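You operate a simulated robot arm through the tools that you are given. There is no shell and no other tool. Be economical: measure what you need, move in short steps, check, and stop when the job is done.

Carry out the task below with a simulated two-armed robot. There is one attempt and no reset: what you move stays moved.

JOB
Press the four loose lids onto the cups on the press bed.
Fine: height knob to Medium, bed in, red switch to Free, lever down and up again, switch to Locked, bed out. Where these are worked on the way, their far stop is far enough and under half their travel is too little: press bed.
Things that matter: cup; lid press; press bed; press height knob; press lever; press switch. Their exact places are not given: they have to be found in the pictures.

The check looks at the end state, three seconds after you hand in, the way a careful person would. Anything else that was tipped, shoved, dropped, spilled or broken makes it a failure. Lids that push on must go on centred and level and be pressed home; caps that screw on are set level and turned clockwise until they are tight.

ROBOT AND FRAMES
Two 7-joint arms with fingered hands on one trunk, on a base that drives. Base frame: it is fixed to the floor where the robot stands at the start and does not move with it; the origin is under the middle of the robot, x ahead of it, y to its left, z up. Readings come in mm, degrees, newtons and seconds.
The left shoulder is at the start at [24, 173, 1456], the right one opposite. With the tool pointing down near the work surface each hand reaches from about 100 to 640 mm from the robot's upright axis, wherever it stands, measured 20 degrees to its own side. Places, roughly: cup (8x8x8 cm) [500, -100, 900]; lid press [600, -100, 1000]; press bed [400, -200, 900]; press height knob [600, 0, 1100]; press lever [600, -300, 1200]; press switch [700, -200, 1100]. Payload 3.5 kg a hand.
The TCP of each hand is the grasp point between the finger pads, 30 mm short of the fingertips. In the tool frame z runs along the fingers and y along their closing line. Largest opening 104 mm; the body of the gripper starts 35 mm behind the TCP. The gripper is a hand of 3 fingers: y runs from the thumb to the fingers, the wrist lies at [-15, -104, -178] in the tool frame, and closing takes about 1.5 s.
Orientation is that of the tool frame in the base frame, as a unit quaternion [x, y, z, w]. With the fingers straight down and the wrist toward the robot, the tool's x, y and z point along [0, 1, 0], [1, 0, 0] and [0, 0, -1] of the base frame.

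CONTROLS
- The arms move only by the tool play_rows. It takes "left_steps", "right_steps" or both (then of equal length, played together; a hand with none holds still); each is a list of rows, each a list of 3 entries, a list of its own where there are three numbers: the shift along the base's x, y, z in mm, then the turn, a rotation vector about the base's x, y, z in degrees, then the finger opening in mm, from 0 to 104. In form: [[[tx, ty, tz], [ax, ay, az], hand], ...]. A call has 1 to 12 rows; each row shifts and turns the commanded pose from where the row before left it. A row lasts 0.2 s, in which the tool goes at most 50 mm and 8.6 degrees; a call with a longer step from one row to the next is refused whole, and so is a gripper value outside its range. A pose out of reach is approached as far as the arm can. The call stops where the force on the tool passes 40 N (or 10 N more than at its start, if that is more) or the arm is blocked; 0.2 s more then pass. Each finger travels about 72 mm/s and halts on what it meets, pressing with about 21 N; the grip force reading is that of the motor and also rises with nothing between the fingers. The clock runs only during rows and for 0.2 s after the last one: add rows that do not move to give the fingers time. The reply holds the time, the measured pose of the TCP, the force on the tool along the base axes, the opening and the grip force, in the units named above and with some noise, with the torque about the TCP (base axes, N m) and any sound that the robot's microphone picked up.
- Cameras (640 x 400 px; columns grow to the right, rows downward): "scene" is now at [94, -19.6, 1613]; the picture's right is [-0.24, -0.97, 0.00], its down [-0.70, 0.17, -0.69] and it looks along [0.67, -0.17, -0.72] (base axes); focal length 214 px, centre (320, 200). "left" rides on the left gripper at [-64, -94, -117] in its tool frame; the picture's right is [-0.72, -0.33, 0.61], its down [0.64, -0.65, 0.40] and it looks along [0.27, 0.68, 0.68] (tool axes); focal length 238 px, centre (320, 200). "right" rides on the right gripper at [64, -94, -117] in its tool frame; the picture's right is [-0.72, 0.33, -0.61], its down [-0.64, -0.65, 0.40] and it looks along [-0.27, 0.68, 0.68] (tool axes); focal length 238 px, centre (320, 200).
- snapshot(camera): a new picture of that camera. The clock stands still meanwhile.
- raise_lower(by): slides the trunk up (or, below 0, down) by that many mm; the arms and the scene camera ride with it, the base frame stays. It gives what a move gives, with no picture.
- steer(legs): drives the robot by 1 to 6 legs, each [ahead, left, turn to the left] in mm, mm and degrees, along the robot's own axes; the way and the turn of a leg run together, so that a leg with both is an arc; at most 1500 mm and 180 degrees a leg. The arms and the cameras ride along, it lands a little off, and it stops where it bumps. It gives what a move gives.
- preshape(shape, hand): the hand has 3 fingers and takes this shape, open, in about a second: jaw (thumb against the fingers, like two jaws); tri (thumb and two fingers); tip (a fingertip pinch); poke (one finger out to press); point (the index stretched); flat (the hand flat); cup (the hand cupped); fist (a fist). The gripper value then closes the fingers along that shape, each until it touches; the sizes above hold for jaw. It gives what a move gives, with no picture.
- aim_head(pan, tilt): turns the head with the scene camera to pan (to the left, within 86 degrees either way) and tilt (down, from -29 to 69), counted from straight ahead of the robot. It gives what a move gives.
- measure_at(camera, pixels): there is no depth. For up to 12 entries [column, row, z] of the newest picture of that camera ("zoom" is the newest enlarged one), the place [x, y] in the base frame at which the ray of that pixel passes the height z, good to about 2 mm. The clock stands still meanwhile.
- enlarge(camera, box): a new picture of the part [left, top, right, bottom] of that camera's present view, enlarged. The clock stands still meanwhile.
- close_job(): hands the job in; it is judged then, once.

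Keep the steps short. Do not move on a guess: measure, check each grasp and each placing, and mend mistakes. In all there are 80 turns and 58 pictures (those below and enlarged ones count). Leave the grippers open and the arms clear of the work at the hand-in unless told otherwise, and finish with a single line.

The tools are called after "Call:" by a JSON object that holds its "api" and its "payload". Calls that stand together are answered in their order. play_rows: Moves the arms, as the interface text tells. Its arguments: {"type":"object","properties":{"left_steps":{"type":"array"},"right_steps":{"type":"array"}},"required":[]} The other tools are called the same way: raise_lower (by) slides the trunk up or down; preshape (shape, hand) gives the hand a shape; steer (legs) drives the base; aim_head (pan, tilt) turns the head that bears the scene camera; snapshot (camera) takes a picture; measure_at (camera, pixels) gives the place at which the rays of pixels pass given heights; enlarge (camera, box) takes an enlarged picture of a part of a camera's view; close_job () hands the job in.

At the start:

```text
time_s: 0.0
left_ee_pos: [451.9, 49.1, 1443.6]
left_tool_rot: [0.708, 0.706, 0.0, 0.0]
left_contact_force: [-1.1, -0.9, -0.1]
left_torque: [-0.01, 0.0, 0.0]
left_finger_gap: 103.8
left_gripper_force: 0.0
left_shape: jaw
right_ee_pos: [370.1, -297.4, 1443.7]
right_tool_rot: [0.707, 0.707, -0.001, 0.001]
right_contact_force: [0.0, 0.4, -0.3]
right_torque: [-0.01, 0.01, -0.01]
right_finger_gap: 103.6
right_gripper_force: 0.0
right_shape: jaw
trunk travel left (down, up): [-550.0, 204.0]
robot x, y, heading: [-2.1, -1.1, -0.1]
head pan, tilt: [-14.0, 46.4]
```

scene: 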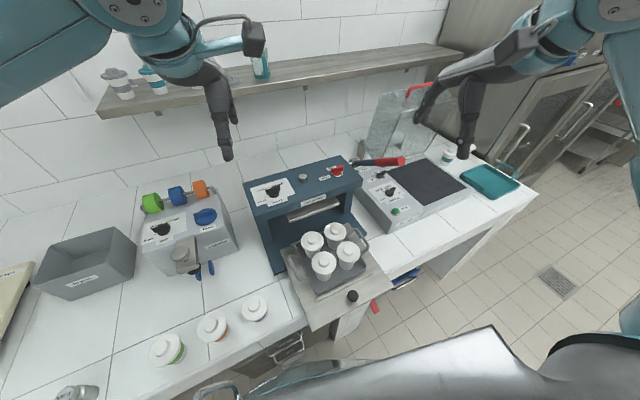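
right: 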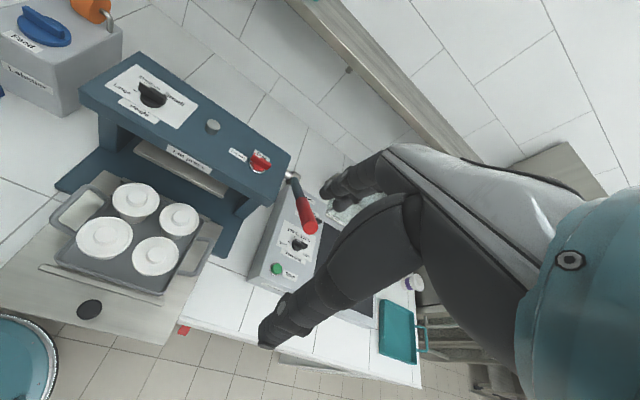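
left: 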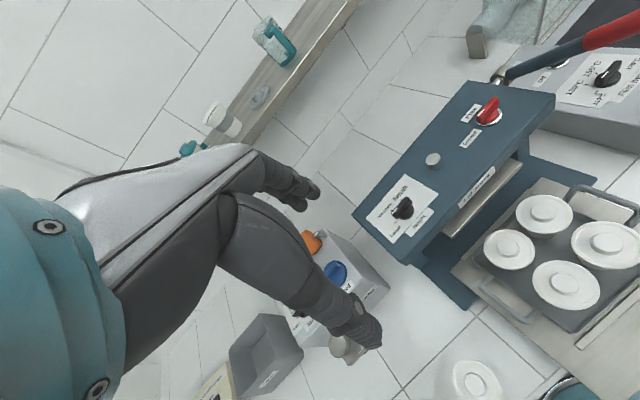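

I see the press at about (305,205) in the scene view, with the bed out and four cups on it. I'll enlarge the knob, switch, lever and bed to read them.

Call:
{"api": "enlarge", "payload": {"camera": "scene", "box": [230, 140, 420, 260]}}

Call:
{"api": "enlarge", "payload": {"camera": "scene", "box": [240, 210, 430, 330]}}

Call:
{"api": "enlarge", "payload": {"camera": "left", "box": [340, 60, 560, 260]}}

```text
3.33 times, centred on (325, 200) of scene
```

zoom: 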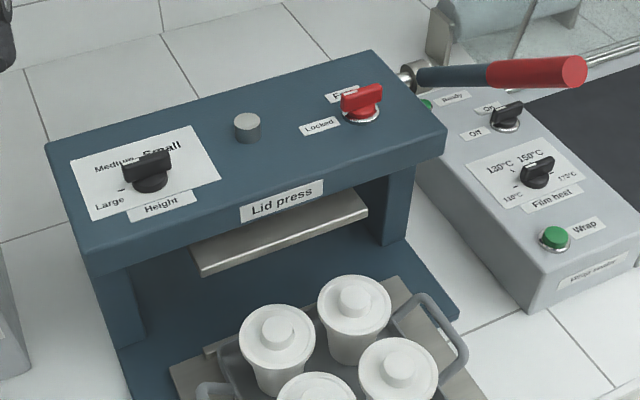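

```text
3.33 times, centred on (335, 270) of scene
```

zoom: 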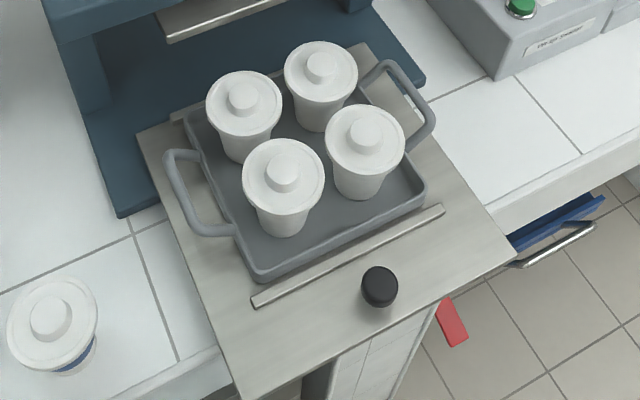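

```text
2.00 times, centred on (450, 160) of left
```

zoom: 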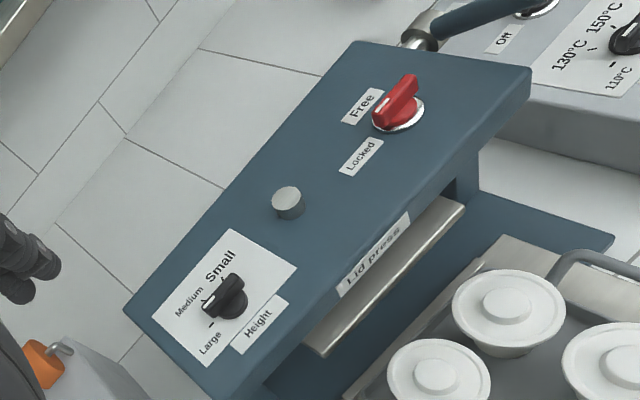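

Next I'll triangulate the knob, switch, bed knob and lever from the scene picture and the wrist pictures, using two heights for each.

Call:
{"api": "measure_at", "payload": {"camera": "scene", "pixels": [[337, 172, 1100], [337, 172, 1200], [274, 194, 1100], [274, 194, 1200], [353, 296, 900], [353, 296, 1000], [400, 161, 1100], [400, 161, 1200], [352.6, 163, 1100], [352.6, 163, 1200], [303, 178, 1100], [303, 178, 1200]]}}

Call:
{"api": "measure_at", "payload": {"camera": "left", "pixels": [[488.5, 118, 1100], [488.5, 118, 1200], [401, 210, 1100], [401, 210, 1200], [433, 159, 1100], [433, 159, 1200], [498, 78, 1100], [498, 78, 1200]]}}

Call:
{"api": "measure_at", "payload": {"camera": "right", "pixels": [[89, 309, 900], [89, 309, 1000], [310, 228, 1100], [310, 228, 1200], [290, 175, 1100], [290, 175, 1200], [260, 163, 1100], [260, 163, 1200], [153, 97, 1100], [153, 97, 1200], [212, 126, 1100], [212, 126, 1200]]}}

```text
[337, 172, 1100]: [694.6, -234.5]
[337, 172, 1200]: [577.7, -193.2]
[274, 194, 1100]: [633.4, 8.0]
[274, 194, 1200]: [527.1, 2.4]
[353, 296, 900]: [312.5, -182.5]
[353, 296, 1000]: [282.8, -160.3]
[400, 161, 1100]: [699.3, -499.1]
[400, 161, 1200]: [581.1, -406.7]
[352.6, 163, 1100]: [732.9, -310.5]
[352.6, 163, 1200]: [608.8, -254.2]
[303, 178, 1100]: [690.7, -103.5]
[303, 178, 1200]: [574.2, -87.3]
```

```text
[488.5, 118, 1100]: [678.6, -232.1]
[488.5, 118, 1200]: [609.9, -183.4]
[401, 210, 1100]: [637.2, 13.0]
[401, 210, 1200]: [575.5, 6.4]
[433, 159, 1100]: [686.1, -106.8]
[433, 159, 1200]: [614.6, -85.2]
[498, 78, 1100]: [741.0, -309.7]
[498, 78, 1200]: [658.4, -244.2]
```

```text
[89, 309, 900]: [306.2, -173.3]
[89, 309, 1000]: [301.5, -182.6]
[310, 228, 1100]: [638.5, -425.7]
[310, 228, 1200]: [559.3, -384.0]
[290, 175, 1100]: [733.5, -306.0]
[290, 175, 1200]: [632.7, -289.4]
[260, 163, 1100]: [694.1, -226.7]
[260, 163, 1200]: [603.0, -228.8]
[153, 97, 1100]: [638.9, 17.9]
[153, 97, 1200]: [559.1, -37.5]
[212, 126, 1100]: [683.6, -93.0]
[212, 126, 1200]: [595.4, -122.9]
```

Estimates: knob about [625,7,1110], switch about [686,-231,1108], lever pivot about [733,-308,1100] with its tip near [525,-363,1248], and bed knob about [305,-176,927]. The press is yawed so that its front faces (-0.97,-0.25). I'll bring the left hand above the height knob for a close look.

Call:
{"api": "play_rows", "payload": {"left_steps": [[[30, -7, -32], [0, 0, 0], 104], [[30, -7, -32], [0, 0, 0], 104], [[30, -7, -32], [0, 0, 0], 104], [[30, -7, -32], [0, 0, 0], 104], [[30, -7, -32], [0, 0, 0], 104], [[23, -7, -34], [0, 0, 0], 104]]}}

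Call:
{"api": "snapshot", "payload": {"camera": "left"}}

Call:
{"api": "enlarge", "payload": {"camera": "left", "box": [220, 150, 420, 275]}}

```text
time_s: 1.4
left_ee_pos: [626.6, 5.9, 1246.3]
left_tool_rot: [0.707, 0.707, 0.001, 0.0]
left_contact_force: [0.3, 0.1, -0.1]
left_torque: [0.01, -0.01, -0.01]
left_finger_gap: 103.6
left_gripper_force: 0.1
left_shape: jaw
right_ee_pos: [369.2, -298.1, 1442.8]
right_tool_rot: [0.707, 0.708, 0.0, -0.001]
right_contact_force: [-0.6, 0.8, -0.3]
right_torque: [0.04, 0.01, 0.02]
right_finger_gap: 103.6
right_gripper_force: 0.0
right_shape: jaw
trunk travel left (down, up): [-550.0, 204.0]
robot x, y, heading: [0.4, 0.4, -0.1]
head pan, tilt: [-14.0, 46.4]
```

```text
51 pictures are left
```

left: 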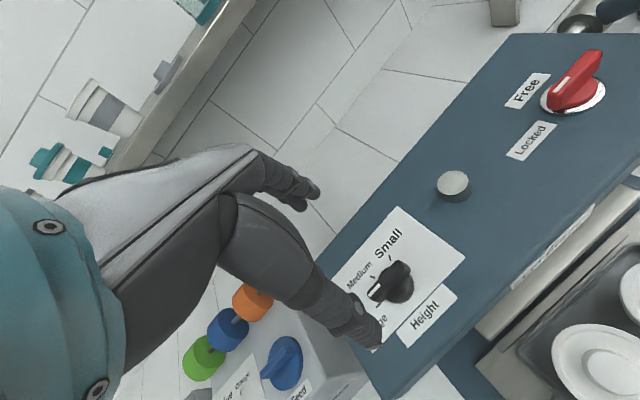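

```text
3.20 times, centred on (320, 212) of left
```

zoom: 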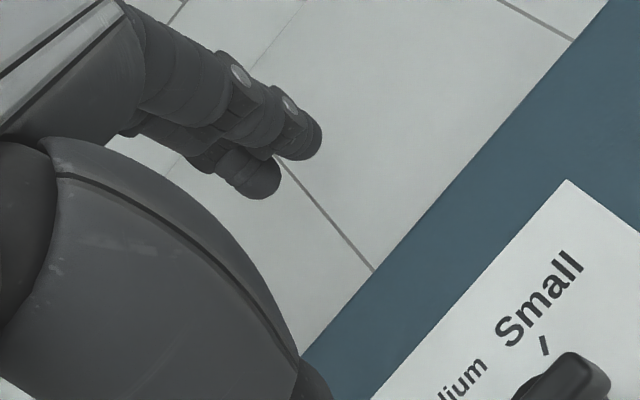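

Call:
{"api": "enlarge", "payload": {"camera": "left", "box": [320, 200, 480, 300]}}

Call:
{"api": "measure_at", "payload": {"camera": "left", "pixels": [[400, 263, 1120], [400, 263, 1100], [373, 293, 1120], [373, 293, 1100], [387, 280, 1110], [390, 283, 1120], [573, 95, 1110], [453, 184, 1110], [575, 85, 1120]]}}

```text
4.00 times, centred on (400, 250) of left
```

zoom: 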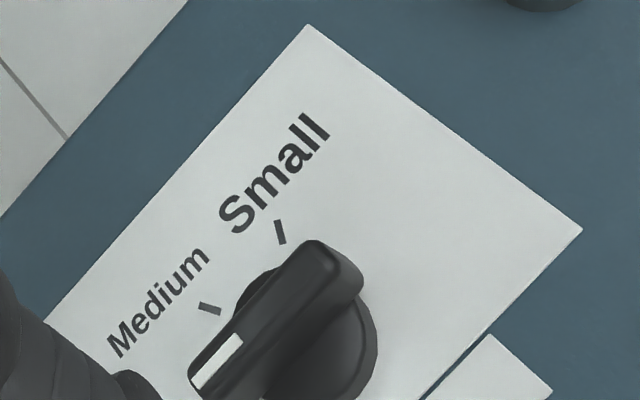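

```text
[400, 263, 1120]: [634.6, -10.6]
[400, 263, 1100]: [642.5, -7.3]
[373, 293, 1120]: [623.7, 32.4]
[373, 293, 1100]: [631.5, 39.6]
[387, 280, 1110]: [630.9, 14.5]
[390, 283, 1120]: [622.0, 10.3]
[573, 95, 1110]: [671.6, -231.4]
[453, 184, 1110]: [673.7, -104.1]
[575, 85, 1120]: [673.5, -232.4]
```

The white pointer end of the knob points to the press's left, at Large. I'll measure the tick marks on the panel to get the turn to Medium.

Call:
{"api": "measure_at", "payload": {"camera": "left", "pixels": [[370, 276, 1092], [375, 278, 1092], [389.5, 256, 1092], [391, 260, 1092], [374, 290, 1115], [404, 288, 1095], [415, 282, 1095], [401, 297, 1095], [570, 108, 1095], [604, 92, 1095], [541, 103, 1095], [597, 53, 1120]]}}

Call:
{"api": "enlarge", "payload": {"camera": "scene", "box": [240, 160, 368, 240]}}

Call:
{"api": "enlarge", "payload": {"camera": "left", "box": [480, 20, 640, 120]}}

```text
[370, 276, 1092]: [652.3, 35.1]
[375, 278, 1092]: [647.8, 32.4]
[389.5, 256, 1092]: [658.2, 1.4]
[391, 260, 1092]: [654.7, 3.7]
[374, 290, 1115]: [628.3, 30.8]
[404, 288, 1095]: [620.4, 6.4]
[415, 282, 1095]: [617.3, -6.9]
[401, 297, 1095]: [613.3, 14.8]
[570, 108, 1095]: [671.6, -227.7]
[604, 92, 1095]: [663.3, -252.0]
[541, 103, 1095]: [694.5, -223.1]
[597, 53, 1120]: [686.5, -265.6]
```

```text
5.00 times, centred on (304, 200) of scene
```

zoom: 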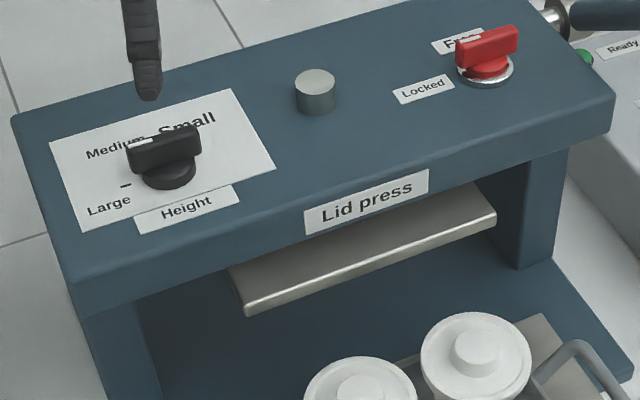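

```text
4.00 times, centred on (560, 70) of left
```

zoom: 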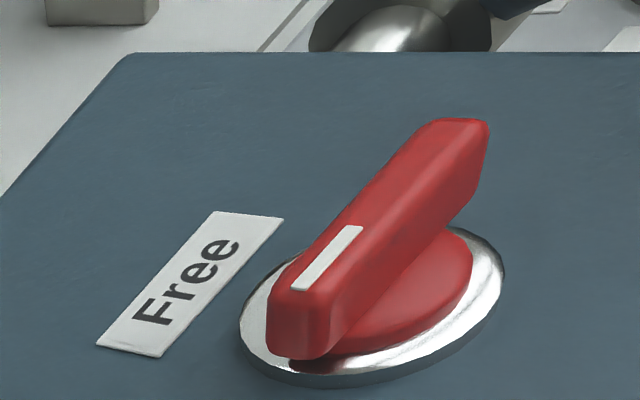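

Call:
{"api": "measure_at", "payload": {"camera": "scene", "pixels": [[286.2, 178, 1080], [286.2, 178, 1100], [295, 193.6, 1080], [295, 193.6, 1100], [265, 197.2, 1080], [265, 197.2, 1100], [267, 190.3, 1100], [267, 190.3, 1120], [279.6, 186.6, 1100], [279.6, 186.6, 1120], [274, 196, 1090], [274, 196, 1100]]}}

Call:
{"api": "measure_at", "payload": {"camera": "left", "pixels": [[396.7, 206.3, 1080], [396.7, 206.3, 1100], [465.5, 257.5, 1080], [465.5, 257.5, 1100], [376, 291, 1100], [376, 291, 1120], [402, 264, 1100], [402, 264, 1120]]}}

```text
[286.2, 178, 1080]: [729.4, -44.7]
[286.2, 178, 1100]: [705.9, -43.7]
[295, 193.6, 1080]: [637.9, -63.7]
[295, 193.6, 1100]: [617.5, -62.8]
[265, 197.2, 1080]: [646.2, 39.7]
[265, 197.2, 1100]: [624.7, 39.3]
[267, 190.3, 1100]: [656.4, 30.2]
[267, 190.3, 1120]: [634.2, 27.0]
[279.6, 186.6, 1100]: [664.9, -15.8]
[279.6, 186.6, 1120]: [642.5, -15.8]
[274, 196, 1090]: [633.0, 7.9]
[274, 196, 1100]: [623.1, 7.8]
```

```text
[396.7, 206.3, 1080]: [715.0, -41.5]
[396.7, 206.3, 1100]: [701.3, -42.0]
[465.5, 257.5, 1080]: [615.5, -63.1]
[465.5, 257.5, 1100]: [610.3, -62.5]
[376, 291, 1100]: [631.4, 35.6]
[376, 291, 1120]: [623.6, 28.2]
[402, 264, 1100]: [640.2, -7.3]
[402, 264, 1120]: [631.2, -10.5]
```

The panel surface is at about z=1109. The knob bar's top is at about 1136 and its centre at about [621,5], pointing at about 104° (Large). Medium is at about 47°. I'll align the jaws across the bar with a +12° yaw and come down above it.

Call:
{"api": "play_rows", "payload": {"left_steps": [[[-3, 0, 0], [0, 0, 6], 50], [[-3, 0, 0], [0, 0, 6], 50], [[0, 0, -25], [0, 0, 0], 50], [[0, 0, -25], [0, 0, 0], 50], [[0, 0, -20], [0, 0, 0], 50]]}}

Call:
{"api": "snapshot", "payload": {"camera": "left"}}

```text
time_s: 2.6
left_ee_pos: [621.2, 7.5, 1180.3]
left_tool_rot: [0.63, 0.777, 0.0, 0.0]
left_contact_force: [0.8, -0.4, -0.8]
left_torque: [0.04, 0.02, -0.03]
left_finger_gap: 50.8
left_gripper_force: 0.1
left_shape: jaw
right_ee_pos: [368.5, -297.8, 1442.3]
right_tool_rot: [0.707, 0.707, 0.0, -0.001]
right_contact_force: [0.1, -0.6, -0.3]
right_torque: [0.0, 0.03, 0.02]
right_finger_gap: 103.6
right_gripper_force: 0.0
right_shape: jaw
trunk travel left (down, up): [-550.0, 204.0]
robot x, y, heading: [0.5, -2.4, -0.0]
head pan, tilt: [-14.0, 46.4]
```

```text
46 pictures are left
```

left: 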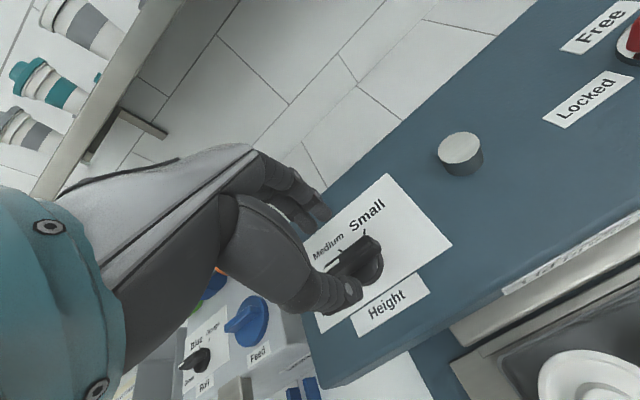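

Call:
{"api": "enlarge", "payload": {"camera": "left", "box": [260, 170, 420, 330]}}

Call:
{"api": "measure_at", "payload": {"camera": "left", "pixels": [[374, 240, 1136], [330, 266, 1136], [366, 233, 1109], [337, 252, 1109], [342, 260, 1109]]}}

```text
2.50 times, centred on (340, 250) of left
```

zoom: 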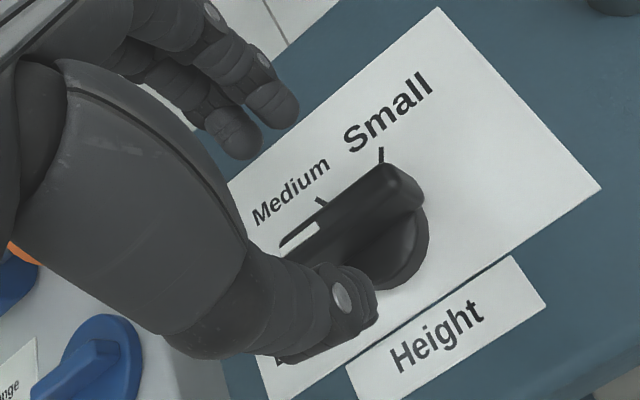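

```text
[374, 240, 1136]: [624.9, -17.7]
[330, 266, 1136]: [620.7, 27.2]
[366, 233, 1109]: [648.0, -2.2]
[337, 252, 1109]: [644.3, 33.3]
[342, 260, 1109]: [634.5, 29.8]
```

The bar is centred at about [621,5], between the thumb and the fingers. I'll go down so the fingertips are about 8 mm above the panel, then close.

Call:
{"api": "play_rows", "payload": {"left_steps": [[[0, -1, -16], [0, 0, 0], 50], [[0, -1, -16], [0, 0, 0], 50], [[0, 0, 0], [0, 0, 0], 5], [[0, 0, 0], [0, 0, 0], 0], [[0, 0, 0], [0, 0, 0], 0], [[0, 0, 0], [0, 0, 0], 0], [[0, 0, 0], [0, 0, 0], 0]]}}

Call:
{"api": "enlarge", "payload": {"camera": "left", "box": [260, 170, 420, 330]}}

```text
time_s: 4.2
left_ee_pos: [620.8, 5.6, 1147.8]
left_tool_rot: [0.63, 0.777, -0.001, 0.0]
left_contact_force: [-0.9, -0.5, -1.8]
left_torque: [0.01, 0.05, 0.02]
left_finger_gap: 7.2
left_gripper_force: 21.4
left_shape: jaw
right_ee_pos: [368.7, -298.5, 1443.4]
right_tool_rot: [0.707, 0.707, 0.0, 0.0]
right_contact_force: [0.3, 0.3, -0.4]
right_torque: [0.02, 0.01, 0.01]
right_finger_gap: 103.4
right_gripper_force: 0.1
right_shape: jaw
trunk travel left (down, up): [-550.0, 204.0]
robot x, y, heading: [0.1, 7.2, -0.2]
head pan, tilt: [-14.0, 46.4]
```

```text
2.50 times, centred on (340, 250) of left
```

zoom: 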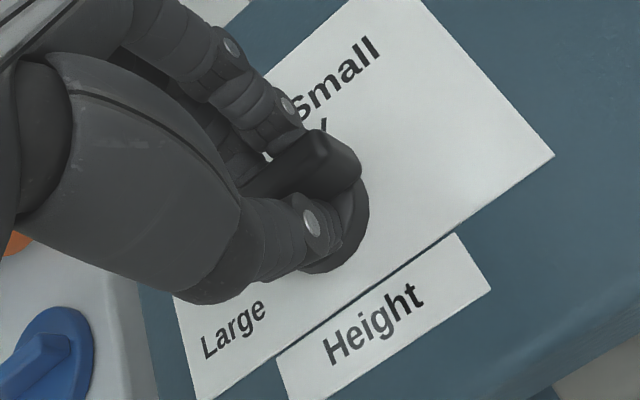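

The bar is gripped with a gap of 7.2 mm. I'll turn it clockwise (seen from above) by about 53° towards Medium.

Call:
{"api": "play_rows", "payload": {"left_steps": [[[0, 0, 0], [0, 0, -7.6], 0], [[0, 0, 0], [0, 0, -7.6], 0], [[0, 0, 0], [0, 0, -7.6], 0], [[0, 0, 0], [0, 0, -7.6], 0], [[0, 0, 0], [0, 0, -7.6], 0], [[0, 0, 0], [0, 0, -7.6], 0], [[0, 0, 0], [0, 0, -7.6], 0], [[0, 0, 0], [0, 0, 0], 0]]}}

Call:
{"api": "snapshot", "payload": {"camera": "left"}}

```text
time_s: 6.0
left_ee_pos: [618.6, 5.9, 1147.2]
left_tool_rot: [0.911, 0.412, 0.0, 0.0]
left_contact_force: [-0.4, -3.3, -0.8]
left_torque: [-0.1, 0.0, 0.05]
left_finger_gap: 7.0
left_gripper_force: 21.2
left_shape: jaw
right_ee_pos: [369.8, -298.5, 1442.9]
right_tool_rot: [0.706, 0.708, 0.0, 0.001]
right_contact_force: [-0.5, 0.8, 1.0]
right_torque: [-0.01, 0.0, -0.03]
right_finger_gap: 103.7
right_gripper_force: 0.0
right_shape: jaw
trunk travel left (down, up): [-550.0, 204.0]
robot x, y, heading: [-1.1, -1.1, 0.1]
head pan, tilt: [-14.0, 46.4]
```

```text
43 pictures are left
```

left: 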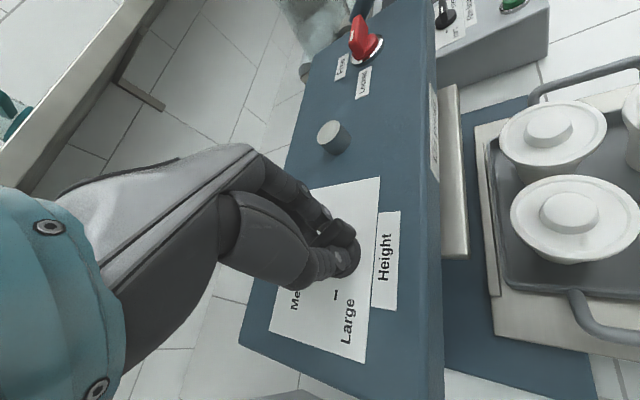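

The knob turned with the hand. I'll open, lift straight up and look.

Call:
{"api": "play_rows", "payload": {"left_steps": [[[0, 0, 0], [0, 0, 0], 50], [[0, 0, 0], [0, 0, 0], 50], [[0, 0, 0], [0, 0, 0], 50], [[0, 0, 30], [0, 0, 0], 50], [[0, 0, 40], [0, 0, 0], 50], [[0, 0, 40], [0, 0, 0], 50]]}}

Call:
{"api": "enlarge", "payload": {"camera": "left", "box": [240, 130, 480, 330]}}

```text
time_s: 7.4
left_ee_pos: [618.5, 4.7, 1258.3]
left_tool_rot: [0.911, 0.413, 0.0, -0.001]
left_contact_force: [-0.5, -0.2, -0.2]
left_torque: [0.02, -0.01, -0.01]
left_finger_gap: 49.2
left_gripper_force: 0.0
left_shape: jaw
right_ee_pos: [369.4, -298.2, 1442.9]
right_tool_rot: [0.707, 0.707, 0.001, 0.0]
right_contact_force: [0.5, -0.4, 0.9]
right_torque: [0.02, 0.0, 0.01]
right_finger_gap: 103.5
right_gripper_force: 0.1
right_shape: jaw
trunk travel left (down, up): [-550.0, 204.0]
robot x, y, heading: [-0.1, -2.8, -0.2]
head pan, tilt: [-14.0, 46.4]
```

```text
2.00 times, centred on (360, 230) of left
```

zoom: 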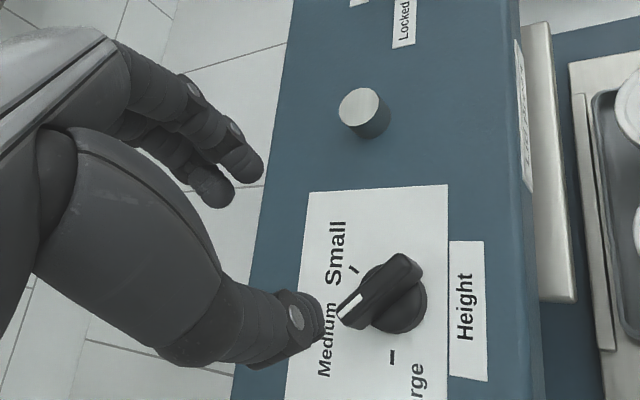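

Call:
{"api": "measure_at", "payload": {"camera": "left", "pixels": [[373.5, 287, 1136], [402.5, 261, 1136], [377, 264, 1109], [396, 308.5, 1109], [393, 290, 1109]]}}

Call:
{"api": "enlarge", "payload": {"camera": "scene", "box": [240, 160, 368, 240]}}

```text
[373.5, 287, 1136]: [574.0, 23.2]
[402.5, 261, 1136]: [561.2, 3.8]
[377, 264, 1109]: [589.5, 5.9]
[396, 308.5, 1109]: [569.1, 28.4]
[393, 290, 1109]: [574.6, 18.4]
```

```text
5.00 times, centred on (304, 200) of scene
```

zoom: 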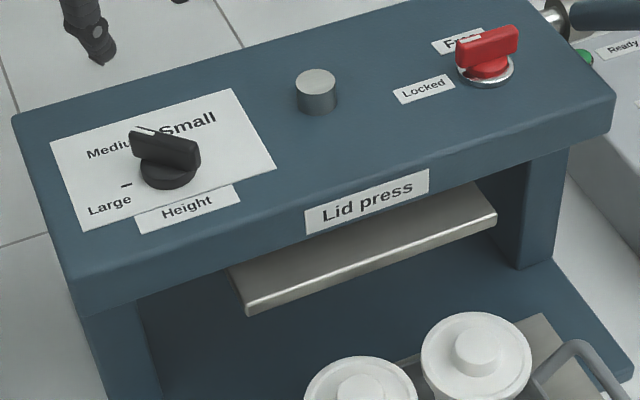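

That measurement used the older left snapshot, so it is off. I'll take a fresh one and measure the bar against the ticks again.

Call:
{"api": "enlarge", "payload": {"camera": "left", "box": [320, 200, 480, 320]}}

Call:
{"api": "measure_at", "payload": {"camera": "zoom", "pixels": [[320, 200, 1109], [100, 200, 1109], [320, 100, 1109]]}}

```text
3.33 times, centred on (400, 260) of left
```

zoom: 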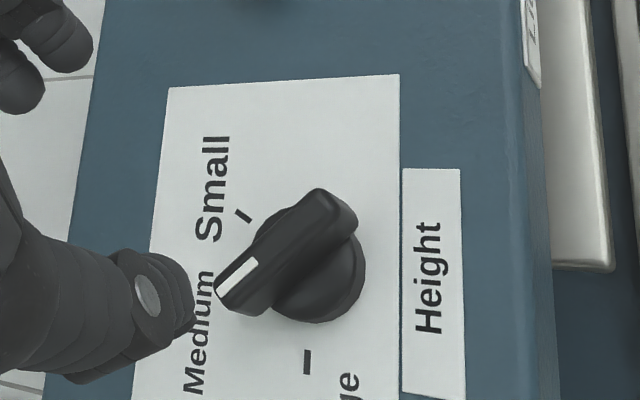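

```text
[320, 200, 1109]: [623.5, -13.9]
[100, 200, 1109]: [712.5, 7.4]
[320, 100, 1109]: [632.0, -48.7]
```

Call:
{"api": "measure_at", "payload": {"camera": "zoom", "pixels": [[222, 288, 1136], [252, 263, 1136], [322, 194, 1136], [354, 218, 1136], [237, 211, 1109], [251, 222, 1109], [307, 350, 1109], [306, 373, 1109], [322, 322, 1112], [365, 265, 1112]]}}

```text
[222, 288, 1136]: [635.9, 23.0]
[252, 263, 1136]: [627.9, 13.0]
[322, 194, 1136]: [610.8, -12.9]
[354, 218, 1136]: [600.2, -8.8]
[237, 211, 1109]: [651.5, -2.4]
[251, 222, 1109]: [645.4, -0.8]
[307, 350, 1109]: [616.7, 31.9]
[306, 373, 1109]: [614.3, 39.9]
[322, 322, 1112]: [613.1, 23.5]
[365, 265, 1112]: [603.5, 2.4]
```

The bar is at about 51–53°, and Medium (midway between the ticks at 107° and -15°) is 46°. I'll regrip and turn another 5° clockwise.

Call:
{"api": "play_rows", "payload": {"left_steps": [[[1, 0, -45], [0, 0, 0], 50], [[1, 0, -45], [0, 0, 0], 50], [[0, 0, -20], [0, 0, 0], 50], [[0, 0, 0], [0, 0, 0], 0], [[0, 0, 0], [0, 0, 0], 0], [[0, 0, 0], [0, 0, 0], 0], [[0, 0, 0], [0, 0, 0], 0], [[0, 0, 0], [0, 0, -5.5], 0], [[0, 0, 0], [0, 0, 0], 0], [[0, 0, 0], [0, 0, 0], 50], [[0, 0, 0], [0, 0, 0], 50], [[0, 0, 0], [0, 0, 0], 50]]}}

Call:
{"api": "play_rows", "payload": {"left_steps": [[[0, 0, 30], [0, 0, 0], 50], [[0, 0, 40], [0, 0, 0], 50], [[0, 0, 40], [0, 0, 0], 50]]}}

Call:
{"api": "enlarge", "payload": {"camera": "left", "box": [320, 200, 480, 320]}}

```text
time_s: 10.0
left_ee_pos: [622.0, 5.8, 1148.8]
left_tool_rot: [0.929, 0.369, 0.0, 0.0]
left_contact_force: [0.1, -0.7, 0.2]
left_torque: [0.0, 0.02, 0.0]
left_finger_gap: 49.3
left_gripper_force: 0.0
left_shape: jaw
right_ee_pos: [368.6, -297.0, 1444.2]
right_tool_rot: [0.706, 0.708, 0.0, 0.001]
right_contact_force: [0.5, -0.4, -0.5]
right_torque: [0.0, 0.0, -0.01]
right_finger_gap: 103.7
right_gripper_force: 0.0
right_shape: jaw
trunk travel left (down, up): [-550.0, 204.0]
robot x, y, heading: [-0.6, -0.9, -0.1]
head pan, tilt: [-14.0, 46.4]
```

```text
time_s: 10.8
left_ee_pos: [621.6, 6.1, 1258.2]
left_tool_rot: [0.929, 0.369, 0.0, -0.001]
left_contact_force: [-0.5, -0.5, 1.4]
left_torque: [-0.05, -0.02, 0.01]
left_finger_gap: 49.7
left_gripper_force: 0.1
left_shape: jaw
right_ee_pos: [367.7, -298.0, 1443.6]
right_tool_rot: [0.707, 0.707, -0.001, 0.0]
right_contact_force: [0.9, 0.0, -0.1]
right_torque: [0.0, -0.02, -0.02]
right_finger_gap: 103.5
right_gripper_force: 0.0
right_shape: jaw
trunk travel left (down, up): [-550.0, 204.0]
robot x, y, heading: [-2.0, -0.7, -0.0]
head pan, tilt: [-14.0, 46.4]
```

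```text
3.33 times, centred on (400, 260) of left
```

zoom: 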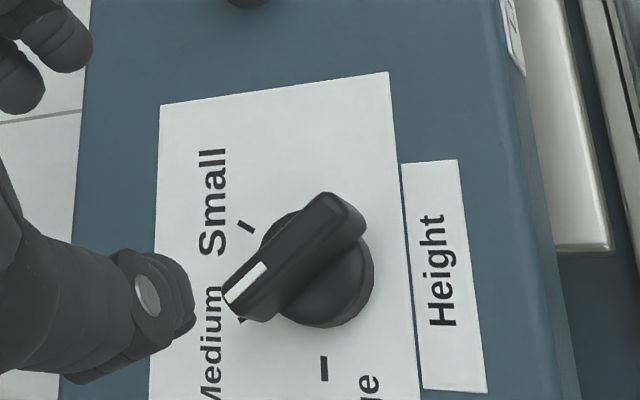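

Call:
{"api": "measure_at", "payload": {"camera": "zoom", "pixels": [[228, 291, 1136], [268, 262, 1136], [328, 193, 1136], [240, 319, 1136], [362, 219, 1136], [238, 222, 1109], [253, 231, 1109], [324, 355, 1109], [325, 381, 1109], [241, 321, 1109]]}}

```text
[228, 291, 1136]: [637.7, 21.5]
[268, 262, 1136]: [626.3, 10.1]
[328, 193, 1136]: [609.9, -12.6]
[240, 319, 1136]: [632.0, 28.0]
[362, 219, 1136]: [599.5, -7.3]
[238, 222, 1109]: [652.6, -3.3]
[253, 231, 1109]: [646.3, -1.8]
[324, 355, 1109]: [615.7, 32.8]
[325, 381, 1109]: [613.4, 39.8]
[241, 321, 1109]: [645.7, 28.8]
```

The knob is at about 47–49°, which is Medium. Next is the bed. I'll bring the right hand above the black bed knob near [304,-177], yawed 14° to match the press, and look.

Call:
{"api": "play_rows", "payload": {"right_steps": [[[-10, 15, -40], [0, 0, 0], 104], [[-8, 15, -40], [0, 0, 0], 104], [[-8, 15, -40], [0, 0, 0], 104], [[-8, 15, -40], [0, 0, 0], 104], [[-8, 15, -40], [0, 0, 0], 104], [[-8, 15, -40], [0, 0, 7], 104], [[-8, 15, -40], [0, 0, 7], 104], [[-8, 15, -40], [0, 0, 0], 104], [[0, 0, 0], [0, 0, 0], 104]]}}

Call:
{"api": "snapshot", "payload": {"camera": "right"}}

Call:
{"api": "snapshot", "payload": {"camera": "scene"}}

```text
time_s: 12.8
left_ee_pos: [621.4, 5.8, 1259.4]
left_tool_rot: [0.93, 0.369, 0.0, 0.0]
left_contact_force: [0.3, 0.8, 0.1]
left_torque: [-0.01, -0.02, -0.01]
left_finger_gap: 49.6
left_gripper_force: 0.0
left_shape: jaw
right_ee_pos: [335.0, -181.9, 1121.8]
right_tool_rot: [0.616, 0.788, 0.0, 0.0]
right_contact_force: [0.3, -0.4, -0.3]
right_torque: [0.02, -0.02, -0.01]
right_finger_gap: 103.8
right_gripper_force: 0.2
right_shape: jaw
right hand out of reach, approached as far as the arm can: row 3, 4, 5
trunk travel left (down, up): [-550.0, 204.0]
robot x, y, heading: [-0.9, -3.1, -0.0]
head pan, tilt: [-14.0, 46.4]
```

```text
38 pictures are left
```

right: 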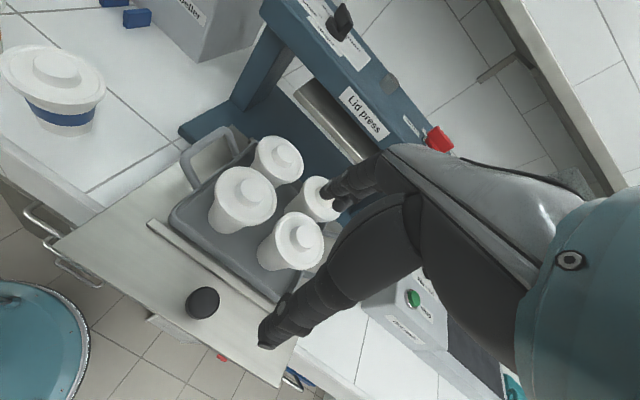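

```text
37 pictures are left
```

scene: 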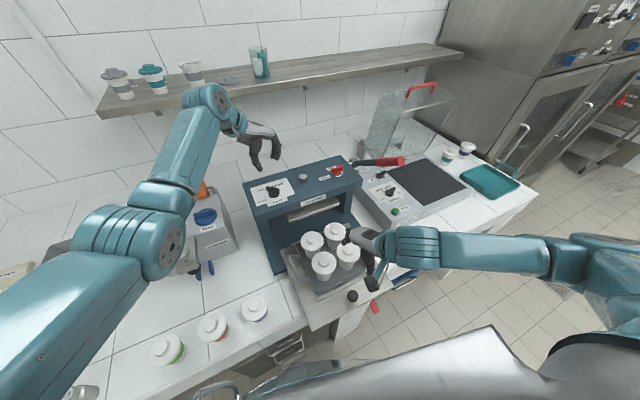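

Call:
{"api": "measure_at", "payload": {"camera": "right", "pixels": [[203, 302, 910], [203, 302, 940], [302, 232, 950], [302, 232, 1000], [246, 186, 950], [246, 186, 1000], [150, 222, 900], [275, 305, 900], [275, 387, 890], [55, 245, 890]]}}

Call:
{"api": "measure_at", "payload": {"camera": "scene", "pixels": [[353, 296, 910], [353, 296, 940], [348, 247, 950], [348, 247, 1000], [324, 260, 950], [324, 260, 1000], [312, 330, 890]]}}

```text
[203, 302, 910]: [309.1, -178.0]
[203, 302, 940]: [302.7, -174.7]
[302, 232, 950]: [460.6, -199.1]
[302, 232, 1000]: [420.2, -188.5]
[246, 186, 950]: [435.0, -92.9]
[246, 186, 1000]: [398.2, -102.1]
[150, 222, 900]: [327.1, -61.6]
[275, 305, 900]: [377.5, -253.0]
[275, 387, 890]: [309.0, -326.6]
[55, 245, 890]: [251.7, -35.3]
```

```text
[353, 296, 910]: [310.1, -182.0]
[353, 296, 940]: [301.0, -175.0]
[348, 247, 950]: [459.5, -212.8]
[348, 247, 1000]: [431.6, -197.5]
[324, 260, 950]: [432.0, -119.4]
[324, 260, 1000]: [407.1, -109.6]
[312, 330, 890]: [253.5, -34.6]
```

The black knob top is at about [303,-175,935] and the plate at about 890. I'll move the right hand over it with the jaw at 70 and part-way down.

Call:
{"api": "play_rows", "payload": {"right_steps": [[[-16, 3, -10], [0, 0, 0], 70], [[-16, 3, -20], [0, 0, 0], 70], [[0, 0, -40], [0, 0, 0], 70], [[0, 0, -40], [0, 0, 0], 70], [[0, 0, 0], [0, 0, 0], 70]]}}

Call:
{"api": "snapshot", "payload": {"camera": "right"}}

```text
time_s: 14.0
left_ee_pos: [621.9, 5.0, 1257.9]
left_tool_rot: [0.93, 0.369, -0.001, 0.001]
left_contact_force: [-1.9, 0.1, 0.7]
left_torque: [0.01, 0.0, -0.01]
left_finger_gap: 49.8
left_gripper_force: 0.1
left_shape: jaw
right_ee_pos: [321.6, -180.1, 1114.1]
right_tool_rot: [0.614, 0.789, -0.002, -0.002]
right_contact_force: [-1.0, 0.8, 0.9]
right_torque: [-0.05, -0.02, 0.02]
right_finger_gap: 70.3
right_gripper_force: 0.0
right_shape: jaw
right hand out of reach, approached as far as the arm can: row 2, 3, 4
trunk travel left (down, up): [-550.0, 204.0]
robot x, y, heading: [1.1, -2.5, 0.0]
head pan, tilt: [-14.0, 46.4]
```

```text
36 pictures are left
```

right: 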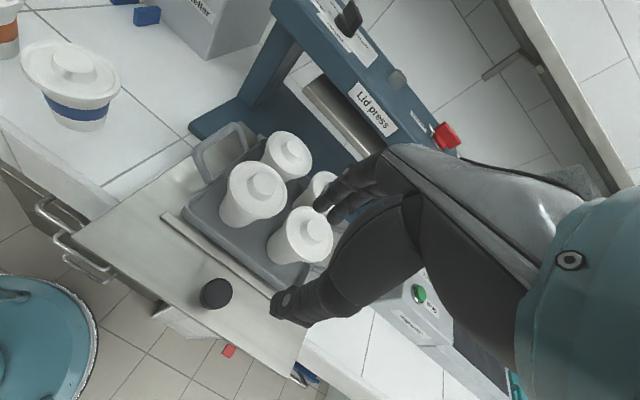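

The arm is folded too tightly here. I'll drive back 100 mm for room; both hands are clear of everything.

Call:
{"api": "steer", "payload": {"legs": [[-100, 0, 0]]}}

Call:
{"api": "play_rows", "payload": {"right_steps": [[[20, 1, 0], [0, 0, 0], 70], [[20, 1, 0], [0, 0, 0], 70], [[20, 1, 0], [0, 0, 0], 70], [[20, 1, -20], [0, 0, 0], 70], [[0, 0, -40], [0, 0, 0], 70], [[0, 0, 0], [0, 0, 0], 70]]}}

```text
time_s: 15.2
left_ee_pos: [521.2, 4.9, 1258.8]
left_tool_rot: [0.929, 0.369, 0.001, 0.001]
left_contact_force: [-0.1, 1.5, -0.7]
left_torque: [0.03, -0.04, -0.01]
left_finger_gap: 49.7
left_gripper_force: 0.1
left_shape: jaw
right_ee_pos: [220.1, -180.2, 1114.1]
right_tool_rot: [0.616, 0.788, -0.002, -0.003]
right_contact_force: [-0.5, -0.7, -0.2]
right_torque: [0.01, -0.01, 0.01]
right_finger_gap: 70.6
right_gripper_force: 0.0
right_shape: jaw
trunk travel left (down, up): [-550.0, 204.0]
robot x, y, heading: [-97.7, -2.3, -0.2]
head pan, tilt: [-14.0, 46.4]
```

```text
time_s: 16.6
left_ee_pos: [521.8, 4.4, 1259.3]
left_tool_rot: [0.929, 0.369, 0.001, 0.0]
left_contact_force: [0.2, 0.3, 0.6]
left_torque: [0.02, -0.04, 0.07]
left_finger_gap: 49.3
left_gripper_force: 0.1
left_shape: jaw
right_ee_pos: [300.3, -175.4, 1053.6]
right_tool_rot: [0.616, 0.788, -0.002, -0.002]
right_contact_force: [-0.4, -0.1, -0.4]
right_torque: [0.02, -0.01, -0.02]
right_finger_gap: 70.4
right_gripper_force: 0.1
right_shape: jaw
trunk travel left (down, up): [-550.0, 204.0]
robot x, y, heading: [-101.8, -0.8, 0.1]
head pan, tilt: [-14.0, 46.4]
```

Reach is fine now. I'll go down to about z=965 and check the alignment over the black knob.

Call:
{"api": "play_rows", "payload": {"right_steps": [[[1, 0, -40], [0, 0, 0], 70], [[1, 0, -40], [0, 0, 0], 70], [[0, 0, 0], [0, 0, 0], 70]]}}

Call:
{"api": "snapshot", "payload": {"camera": "right"}}

```text
time_s: 17.4
left_ee_pos: [521.0, 4.5, 1259.3]
left_tool_rot: [0.929, 0.369, 0.0, 0.0]
left_contact_force: [1.1, 0.2, 0.3]
left_torque: [0.02, -0.01, -0.01]
left_finger_gap: 49.6
left_gripper_force: 0.0
left_shape: jaw
right_ee_pos: [300.9, -181.2, 1022.2]
right_tool_rot: [0.615, 0.789, -0.001, -0.003]
right_contact_force: [-0.7, 0.3, 0.8]
right_torque: [-0.02, 0.0, -0.02]
right_finger_gap: 70.4
right_gripper_force: 0.2
right_shape: jaw
right hand out of reach, approached as far as the arm can: row 1, 2
trunk travel left (down, up): [-550.0, 204.0]
robot x, y, heading: [-97.3, -0.6, -0.3]
head pan, tilt: [-14.0, 46.4]
```

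```text
35 pictures are left
```

right: 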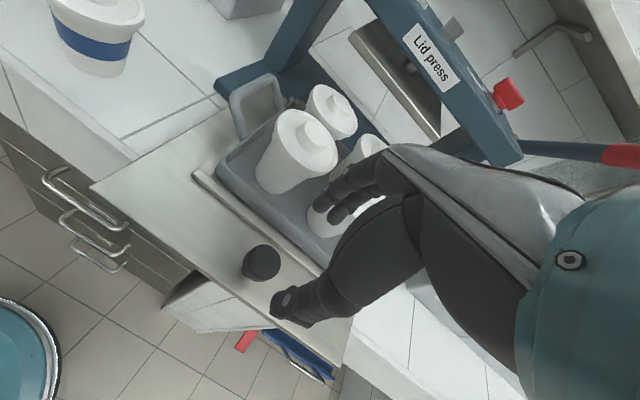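

The arm still can't get lower, so the trunk must come down. I'll raise both hands a little first, then slide the trunk down 120 mm.

Call:
{"api": "play_rows", "payload": {"left_steps": [[[-30, 10, 40], [0, 0, 0], 50], [[-30, 10, 40], [0, 0, 0], 50]], "right_steps": [[[1, 3, 30], [0, 0, 0], 70], [[1, 2, 30], [0, 0, 0], 70]]}}

Call:
{"api": "raise_lower", "payload": {"by": -120}}

Call:
{"api": "snapshot", "payload": {"camera": "right"}}

```text
refused: row 1 steps farther than a row can; nothing moved
```

```text
time_s: 18.5
left_ee_pos: [523.0, 4.3, 1153.7]
left_tool_rot: [0.929, 0.369, -0.001, 0.0]
left_contact_force: [-0.1, -0.1, -0.5]
left_torque: [0.01, 0.02, -0.01]
left_finger_gap: 49.8
left_gripper_force: 0.0
left_shape: jaw
right_ee_pos: [309.4, -179.7, 924.8]
right_tool_rot: [0.613, 0.79, 0.006, -0.003]
right_contact_force: [-2.9, -1.3, 13.6]
right_torque: [0.09, -0.46, -0.03]
right_finger_gap: 68.0
right_gripper_force: 0.1
right_shape: jaw
trunk travel left (down, up): [-447.0, 307.0]
robot x, y, heading: [-103.2, 0.6, -0.0]
head pan, tilt: [-14.0, 46.4]
stopped: the force on the tool passed its limit at 50 N (the readings are from after the stop); the commanded pose is now the measured one
```

```text
34 pictures are left
```

right: 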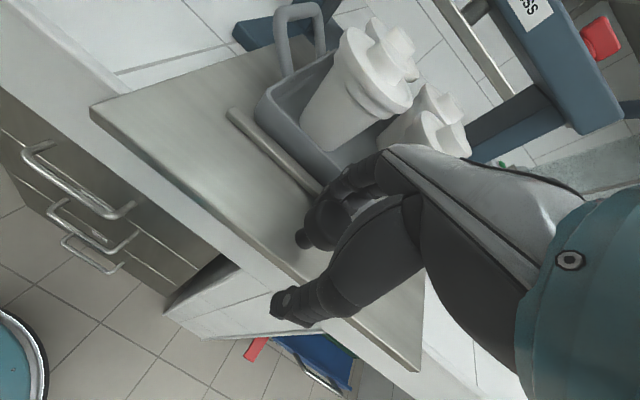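

The refused arm move meant the trunk lowered the right hand onto the bed plate, where it stopped at z=925 with light contact. The fingers straddle the knob and nothing appears displaced. I'll lift 10 mm and look before closing.

Call:
{"api": "play_rows", "payload": {"right_steps": [[[-3, 2, 6], [0, 0, 0], 70], [[-3, 2, 4], [0, 0, 0], 70], [[0, 0, 0], [0, 0, 0], 70]]}}

Call:
{"api": "enlarge", "payload": {"camera": "right", "box": [220, 140, 420, 340]}}

Call:
{"api": "snapshot", "payload": {"camera": "scene"}}

```text
time_s: 19.3
left_ee_pos: [520.2, 4.0, 1154.0]
left_tool_rot: [0.929, 0.369, -0.002, 0.0]
left_contact_force: [0.6, 0.2, -0.6]
left_torque: [0.0, 0.02, -0.01]
left_finger_gap: 49.4
left_gripper_force: 0.1
left_shape: jaw
right_ee_pos: [303.0, -174.9, 932.4]
right_tool_rot: [0.613, 0.79, 0.002, -0.008]
right_contact_force: [-0.6, -1.0, -0.6]
right_torque: [-0.02, 0.03, 0.02]
right_finger_gap: 70.2
right_gripper_force: 0.1
right_shape: jaw
trunk travel left (down, up): [-447.0, 307.0]
robot x, y, heading: [-98.7, 1.8, -0.1]
head pan, tilt: [-14.0, 46.4]
```

```text
2.00 times, centred on (320, 240) of right
```

zoom: 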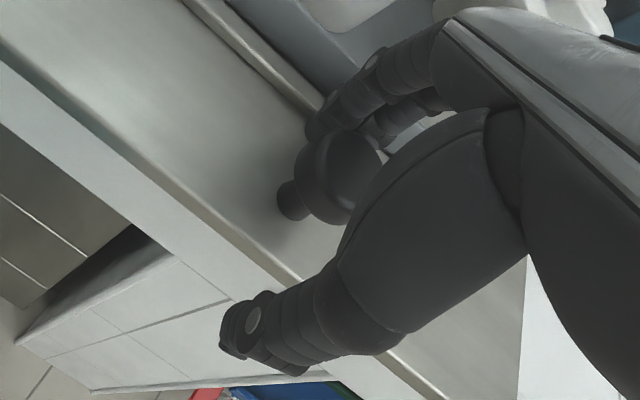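

```text
32 pictures are left
```

scene: 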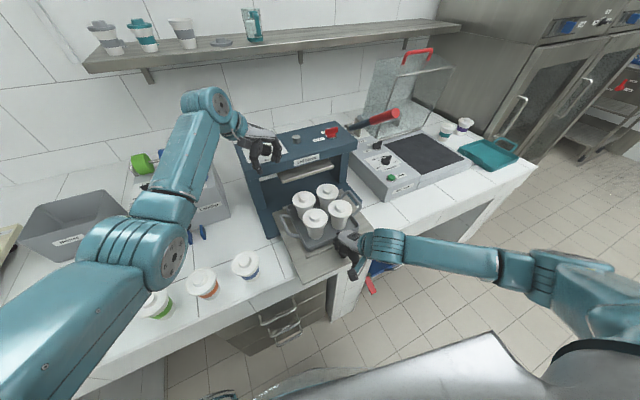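

The ball knob sits between the thumb and the fingers. I'll close on it.

Call:
{"api": "play_rows", "payload": {"right_steps": [[[0, 0, 0], [0, 0, 0], 20], [[0, 0, 0], [0, 0, 0], 0], [[0, 0, 0], [0, 0, 0], 0], [[0, 0, 0], [0, 0, 0], 0], [[0, 0, 0], [0, 0, 0], 0]]}}

```text
time_s: 20.5
left_ee_pos: [522.8, 4.6, 1152.6]
left_tool_rot: [0.929, 0.37, -0.001, 0.0]
left_contact_force: [-0.4, -0.1, -0.6]
left_torque: [-0.01, -0.01, 0.03]
left_finger_gap: 49.5
left_gripper_force: 0.1
left_shape: jaw
right_ee_pos: [302.7, -175.2, 931.7]
right_tool_rot: [0.613, 0.79, 0.002, -0.009]
right_contact_force: [-3.3, 0.4, -6.3]
right_torque: [-0.02, 0.05, -0.01]
right_finger_gap: 16.4
right_gripper_force: 21.1
right_shape: jaw
trunk travel left (down, up): [-447.0, 307.0]
robot x, y, heading: [-102.9, -3.2, -0.2]
head pan, tilt: [-14.0, 46.4]
```

The knob is gripped with a gap of 16.4 mm. I'll push the bed in slowly along (0.974,0.225).

Call:
{"api": "play_rows", "payload": {"right_steps": [[[4, 0.9, 0], [0, 0, 0], 0], [[8, 1.9, 0], [0, 0, 0], 0], [[10, 2.3, 0], [0, 0, 0], 0], [[10, 2.3, 0], [0, 0, 0], 0], [[10, 2.3, 0], [0, 0, 0], 0], [[10, 2.3, 0], [0, 0, 0], 0], [[8, 1.8, 0], [0, 0, 0], 0], [[4, 0.9, 0], [0, 0, 0], 0]]}}

Call:
{"api": "snapshot", "payload": {"camera": "scene"}}

```text
time_s: 22.3
left_ee_pos: [521.4, 5.2, 1153.5]
left_tool_rot: [0.929, 0.369, -0.003, -0.001]
left_contact_force: [-0.4, 0.5, 0.1]
left_torque: [0.0, -0.01, 0.01]
left_finger_gap: 49.5
left_gripper_force: 0.1
left_shape: jaw
right_ee_pos: [365.9, -162.5, 932.8]
right_tool_rot: [0.614, 0.79, 0.005, -0.005]
right_contact_force: [-3.2, 1.3, -12.1]
right_torque: [-0.13, 0.16, 0.03]
right_finger_gap: 15.7
right_gripper_force: 21.2
right_shape: jaw
trunk travel left (down, up): [-447.0, 307.0]
robot x, y, heading: [-102.0, 3.0, -0.4]
head pan, tilt: [-14.0, 46.4]
```

```text
31 pictures are left
```

scene: 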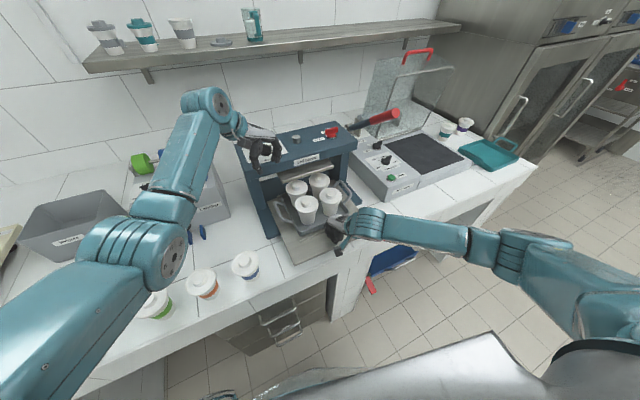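

The bed slides and the cups stay upright. I'll keep pushing until it reaches the stop.

Call:
{"api": "play_rows", "payload": {"right_steps": [[[5, 1.1, 0], [0, 0, 0], 0], [[10, 2.3, 0], [0, 0, 0], 0], [[10, 2.3, 0], [0, 0, 0], 0], [[10, 2.3, 0], [0, 0, 0], 0], [[10, 2.3, 0], [0, 0, 0], 0], [[10, 2.3, 0], [0, 0, 0], 0], [[10, 2.3, 0], [0, 0, 0], 0], [[10, 2.3, 0], [0, 0, 0], 0], [[8, 1.8, 0], [0, 0, 0], 0], [[5, 1.1, 0], [0, 0, 0], 0]]}}

Call:
{"api": "snapshot", "payload": {"camera": "scene"}}

```text
time_s: 24.5
left_ee_pos: [521.8, 3.2, 1153.4]
left_tool_rot: [0.929, 0.37, -0.002, 0.0]
left_contact_force: [-0.2, -0.4, 0.1]
left_torque: [0.0, 0.0, 0.03]
left_finger_gap: 49.6
left_gripper_force: 0.1
left_shape: jaw
right_ee_pos: [456.3, -142.4, 932.7]
right_tool_rot: [0.614, 0.789, 0.004, -0.004]
right_contact_force: [-1.0, -7.0, -12.5]
right_torque: [-0.27, 0.09, -0.15]
right_finger_gap: 15.5
right_gripper_force: 20.9
right_shape: jaw
trunk travel left (down, up): [-447.0, 307.0]
robot x, y, heading: [-99.4, -0.3, -0.0]
head pan, tilt: [-14.0, 46.4]
```

```text
30 pictures are left
```

scene: 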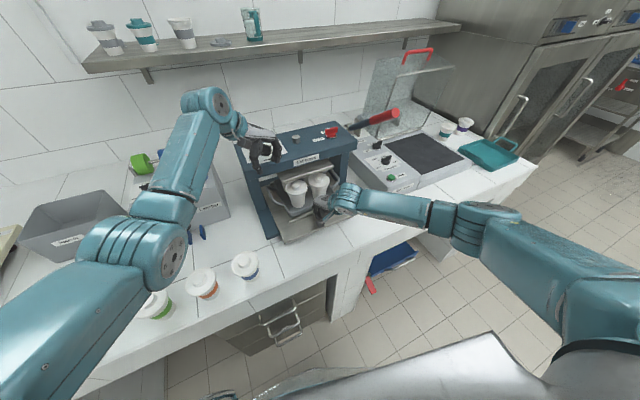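

Call:
{"api": "play_rows", "payload": {"right_steps": [[[5, 0.6, 0], [0, 0, 0], 0], [[8, 1.6, 0], [0, 0, 0], 0], [[8, 1.6, 0], [0, 0, 0], 0], [[8, 1.6, 0], [0, 0, 0], 0], [[8, 1.6, 0], [0, 0, 0], 0], [[8, 1.6, 0], [0, 0, 0], 0], [[8, 1.6, 0], [0, 0, 0], 0], [[8, 1.6, 0], [0, 0, 0], 0], [[8, 1.6, 0], [0, 0, 0], 0], [[8, 1.6, 0], [0, 0, 0], 0]]}}

Call:
{"api": "snapshot", "payload": {"camera": "scene"}}

```text
time_s: 26.4
left_ee_pos: [516.4, 2.9, 1155.9]
left_tool_rot: [0.93, 0.368, 0.0, 0.0]
left_contact_force: [-0.2, -0.7, -0.1]
left_torque: [0.02, 0.03, 0.0]
left_finger_gap: 49.6
left_gripper_force: 0.0
left_shape: jaw
right_ee_pos: [503.0, -130.6, 930.7]
right_tool_rot: [0.615, 0.789, -0.002, -0.009]
right_contact_force: [-31.3, -5.9, 16.0]
right_torque: [-0.12, 0.56, -0.03]
right_finger_gap: 11.3
right_gripper_force: 20.6
right_shape: jaw
trunk travel left (down, up): [-447.0, 307.0]
robot x, y, heading: [-102.1, -2.9, -0.1]
head pan, tilt: [-14.0, 46.4]
stopped in row 9 (right hand): the force on the tool passed its limit at 41 N (the readings are from after the stop); the commanded pose is now the measured one
```

```text
29 pictures are left
```

scene: 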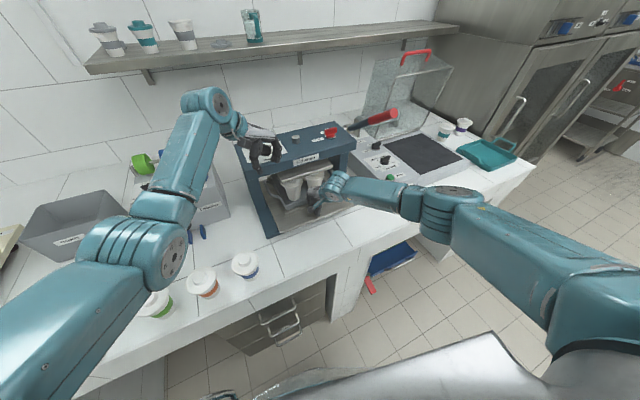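

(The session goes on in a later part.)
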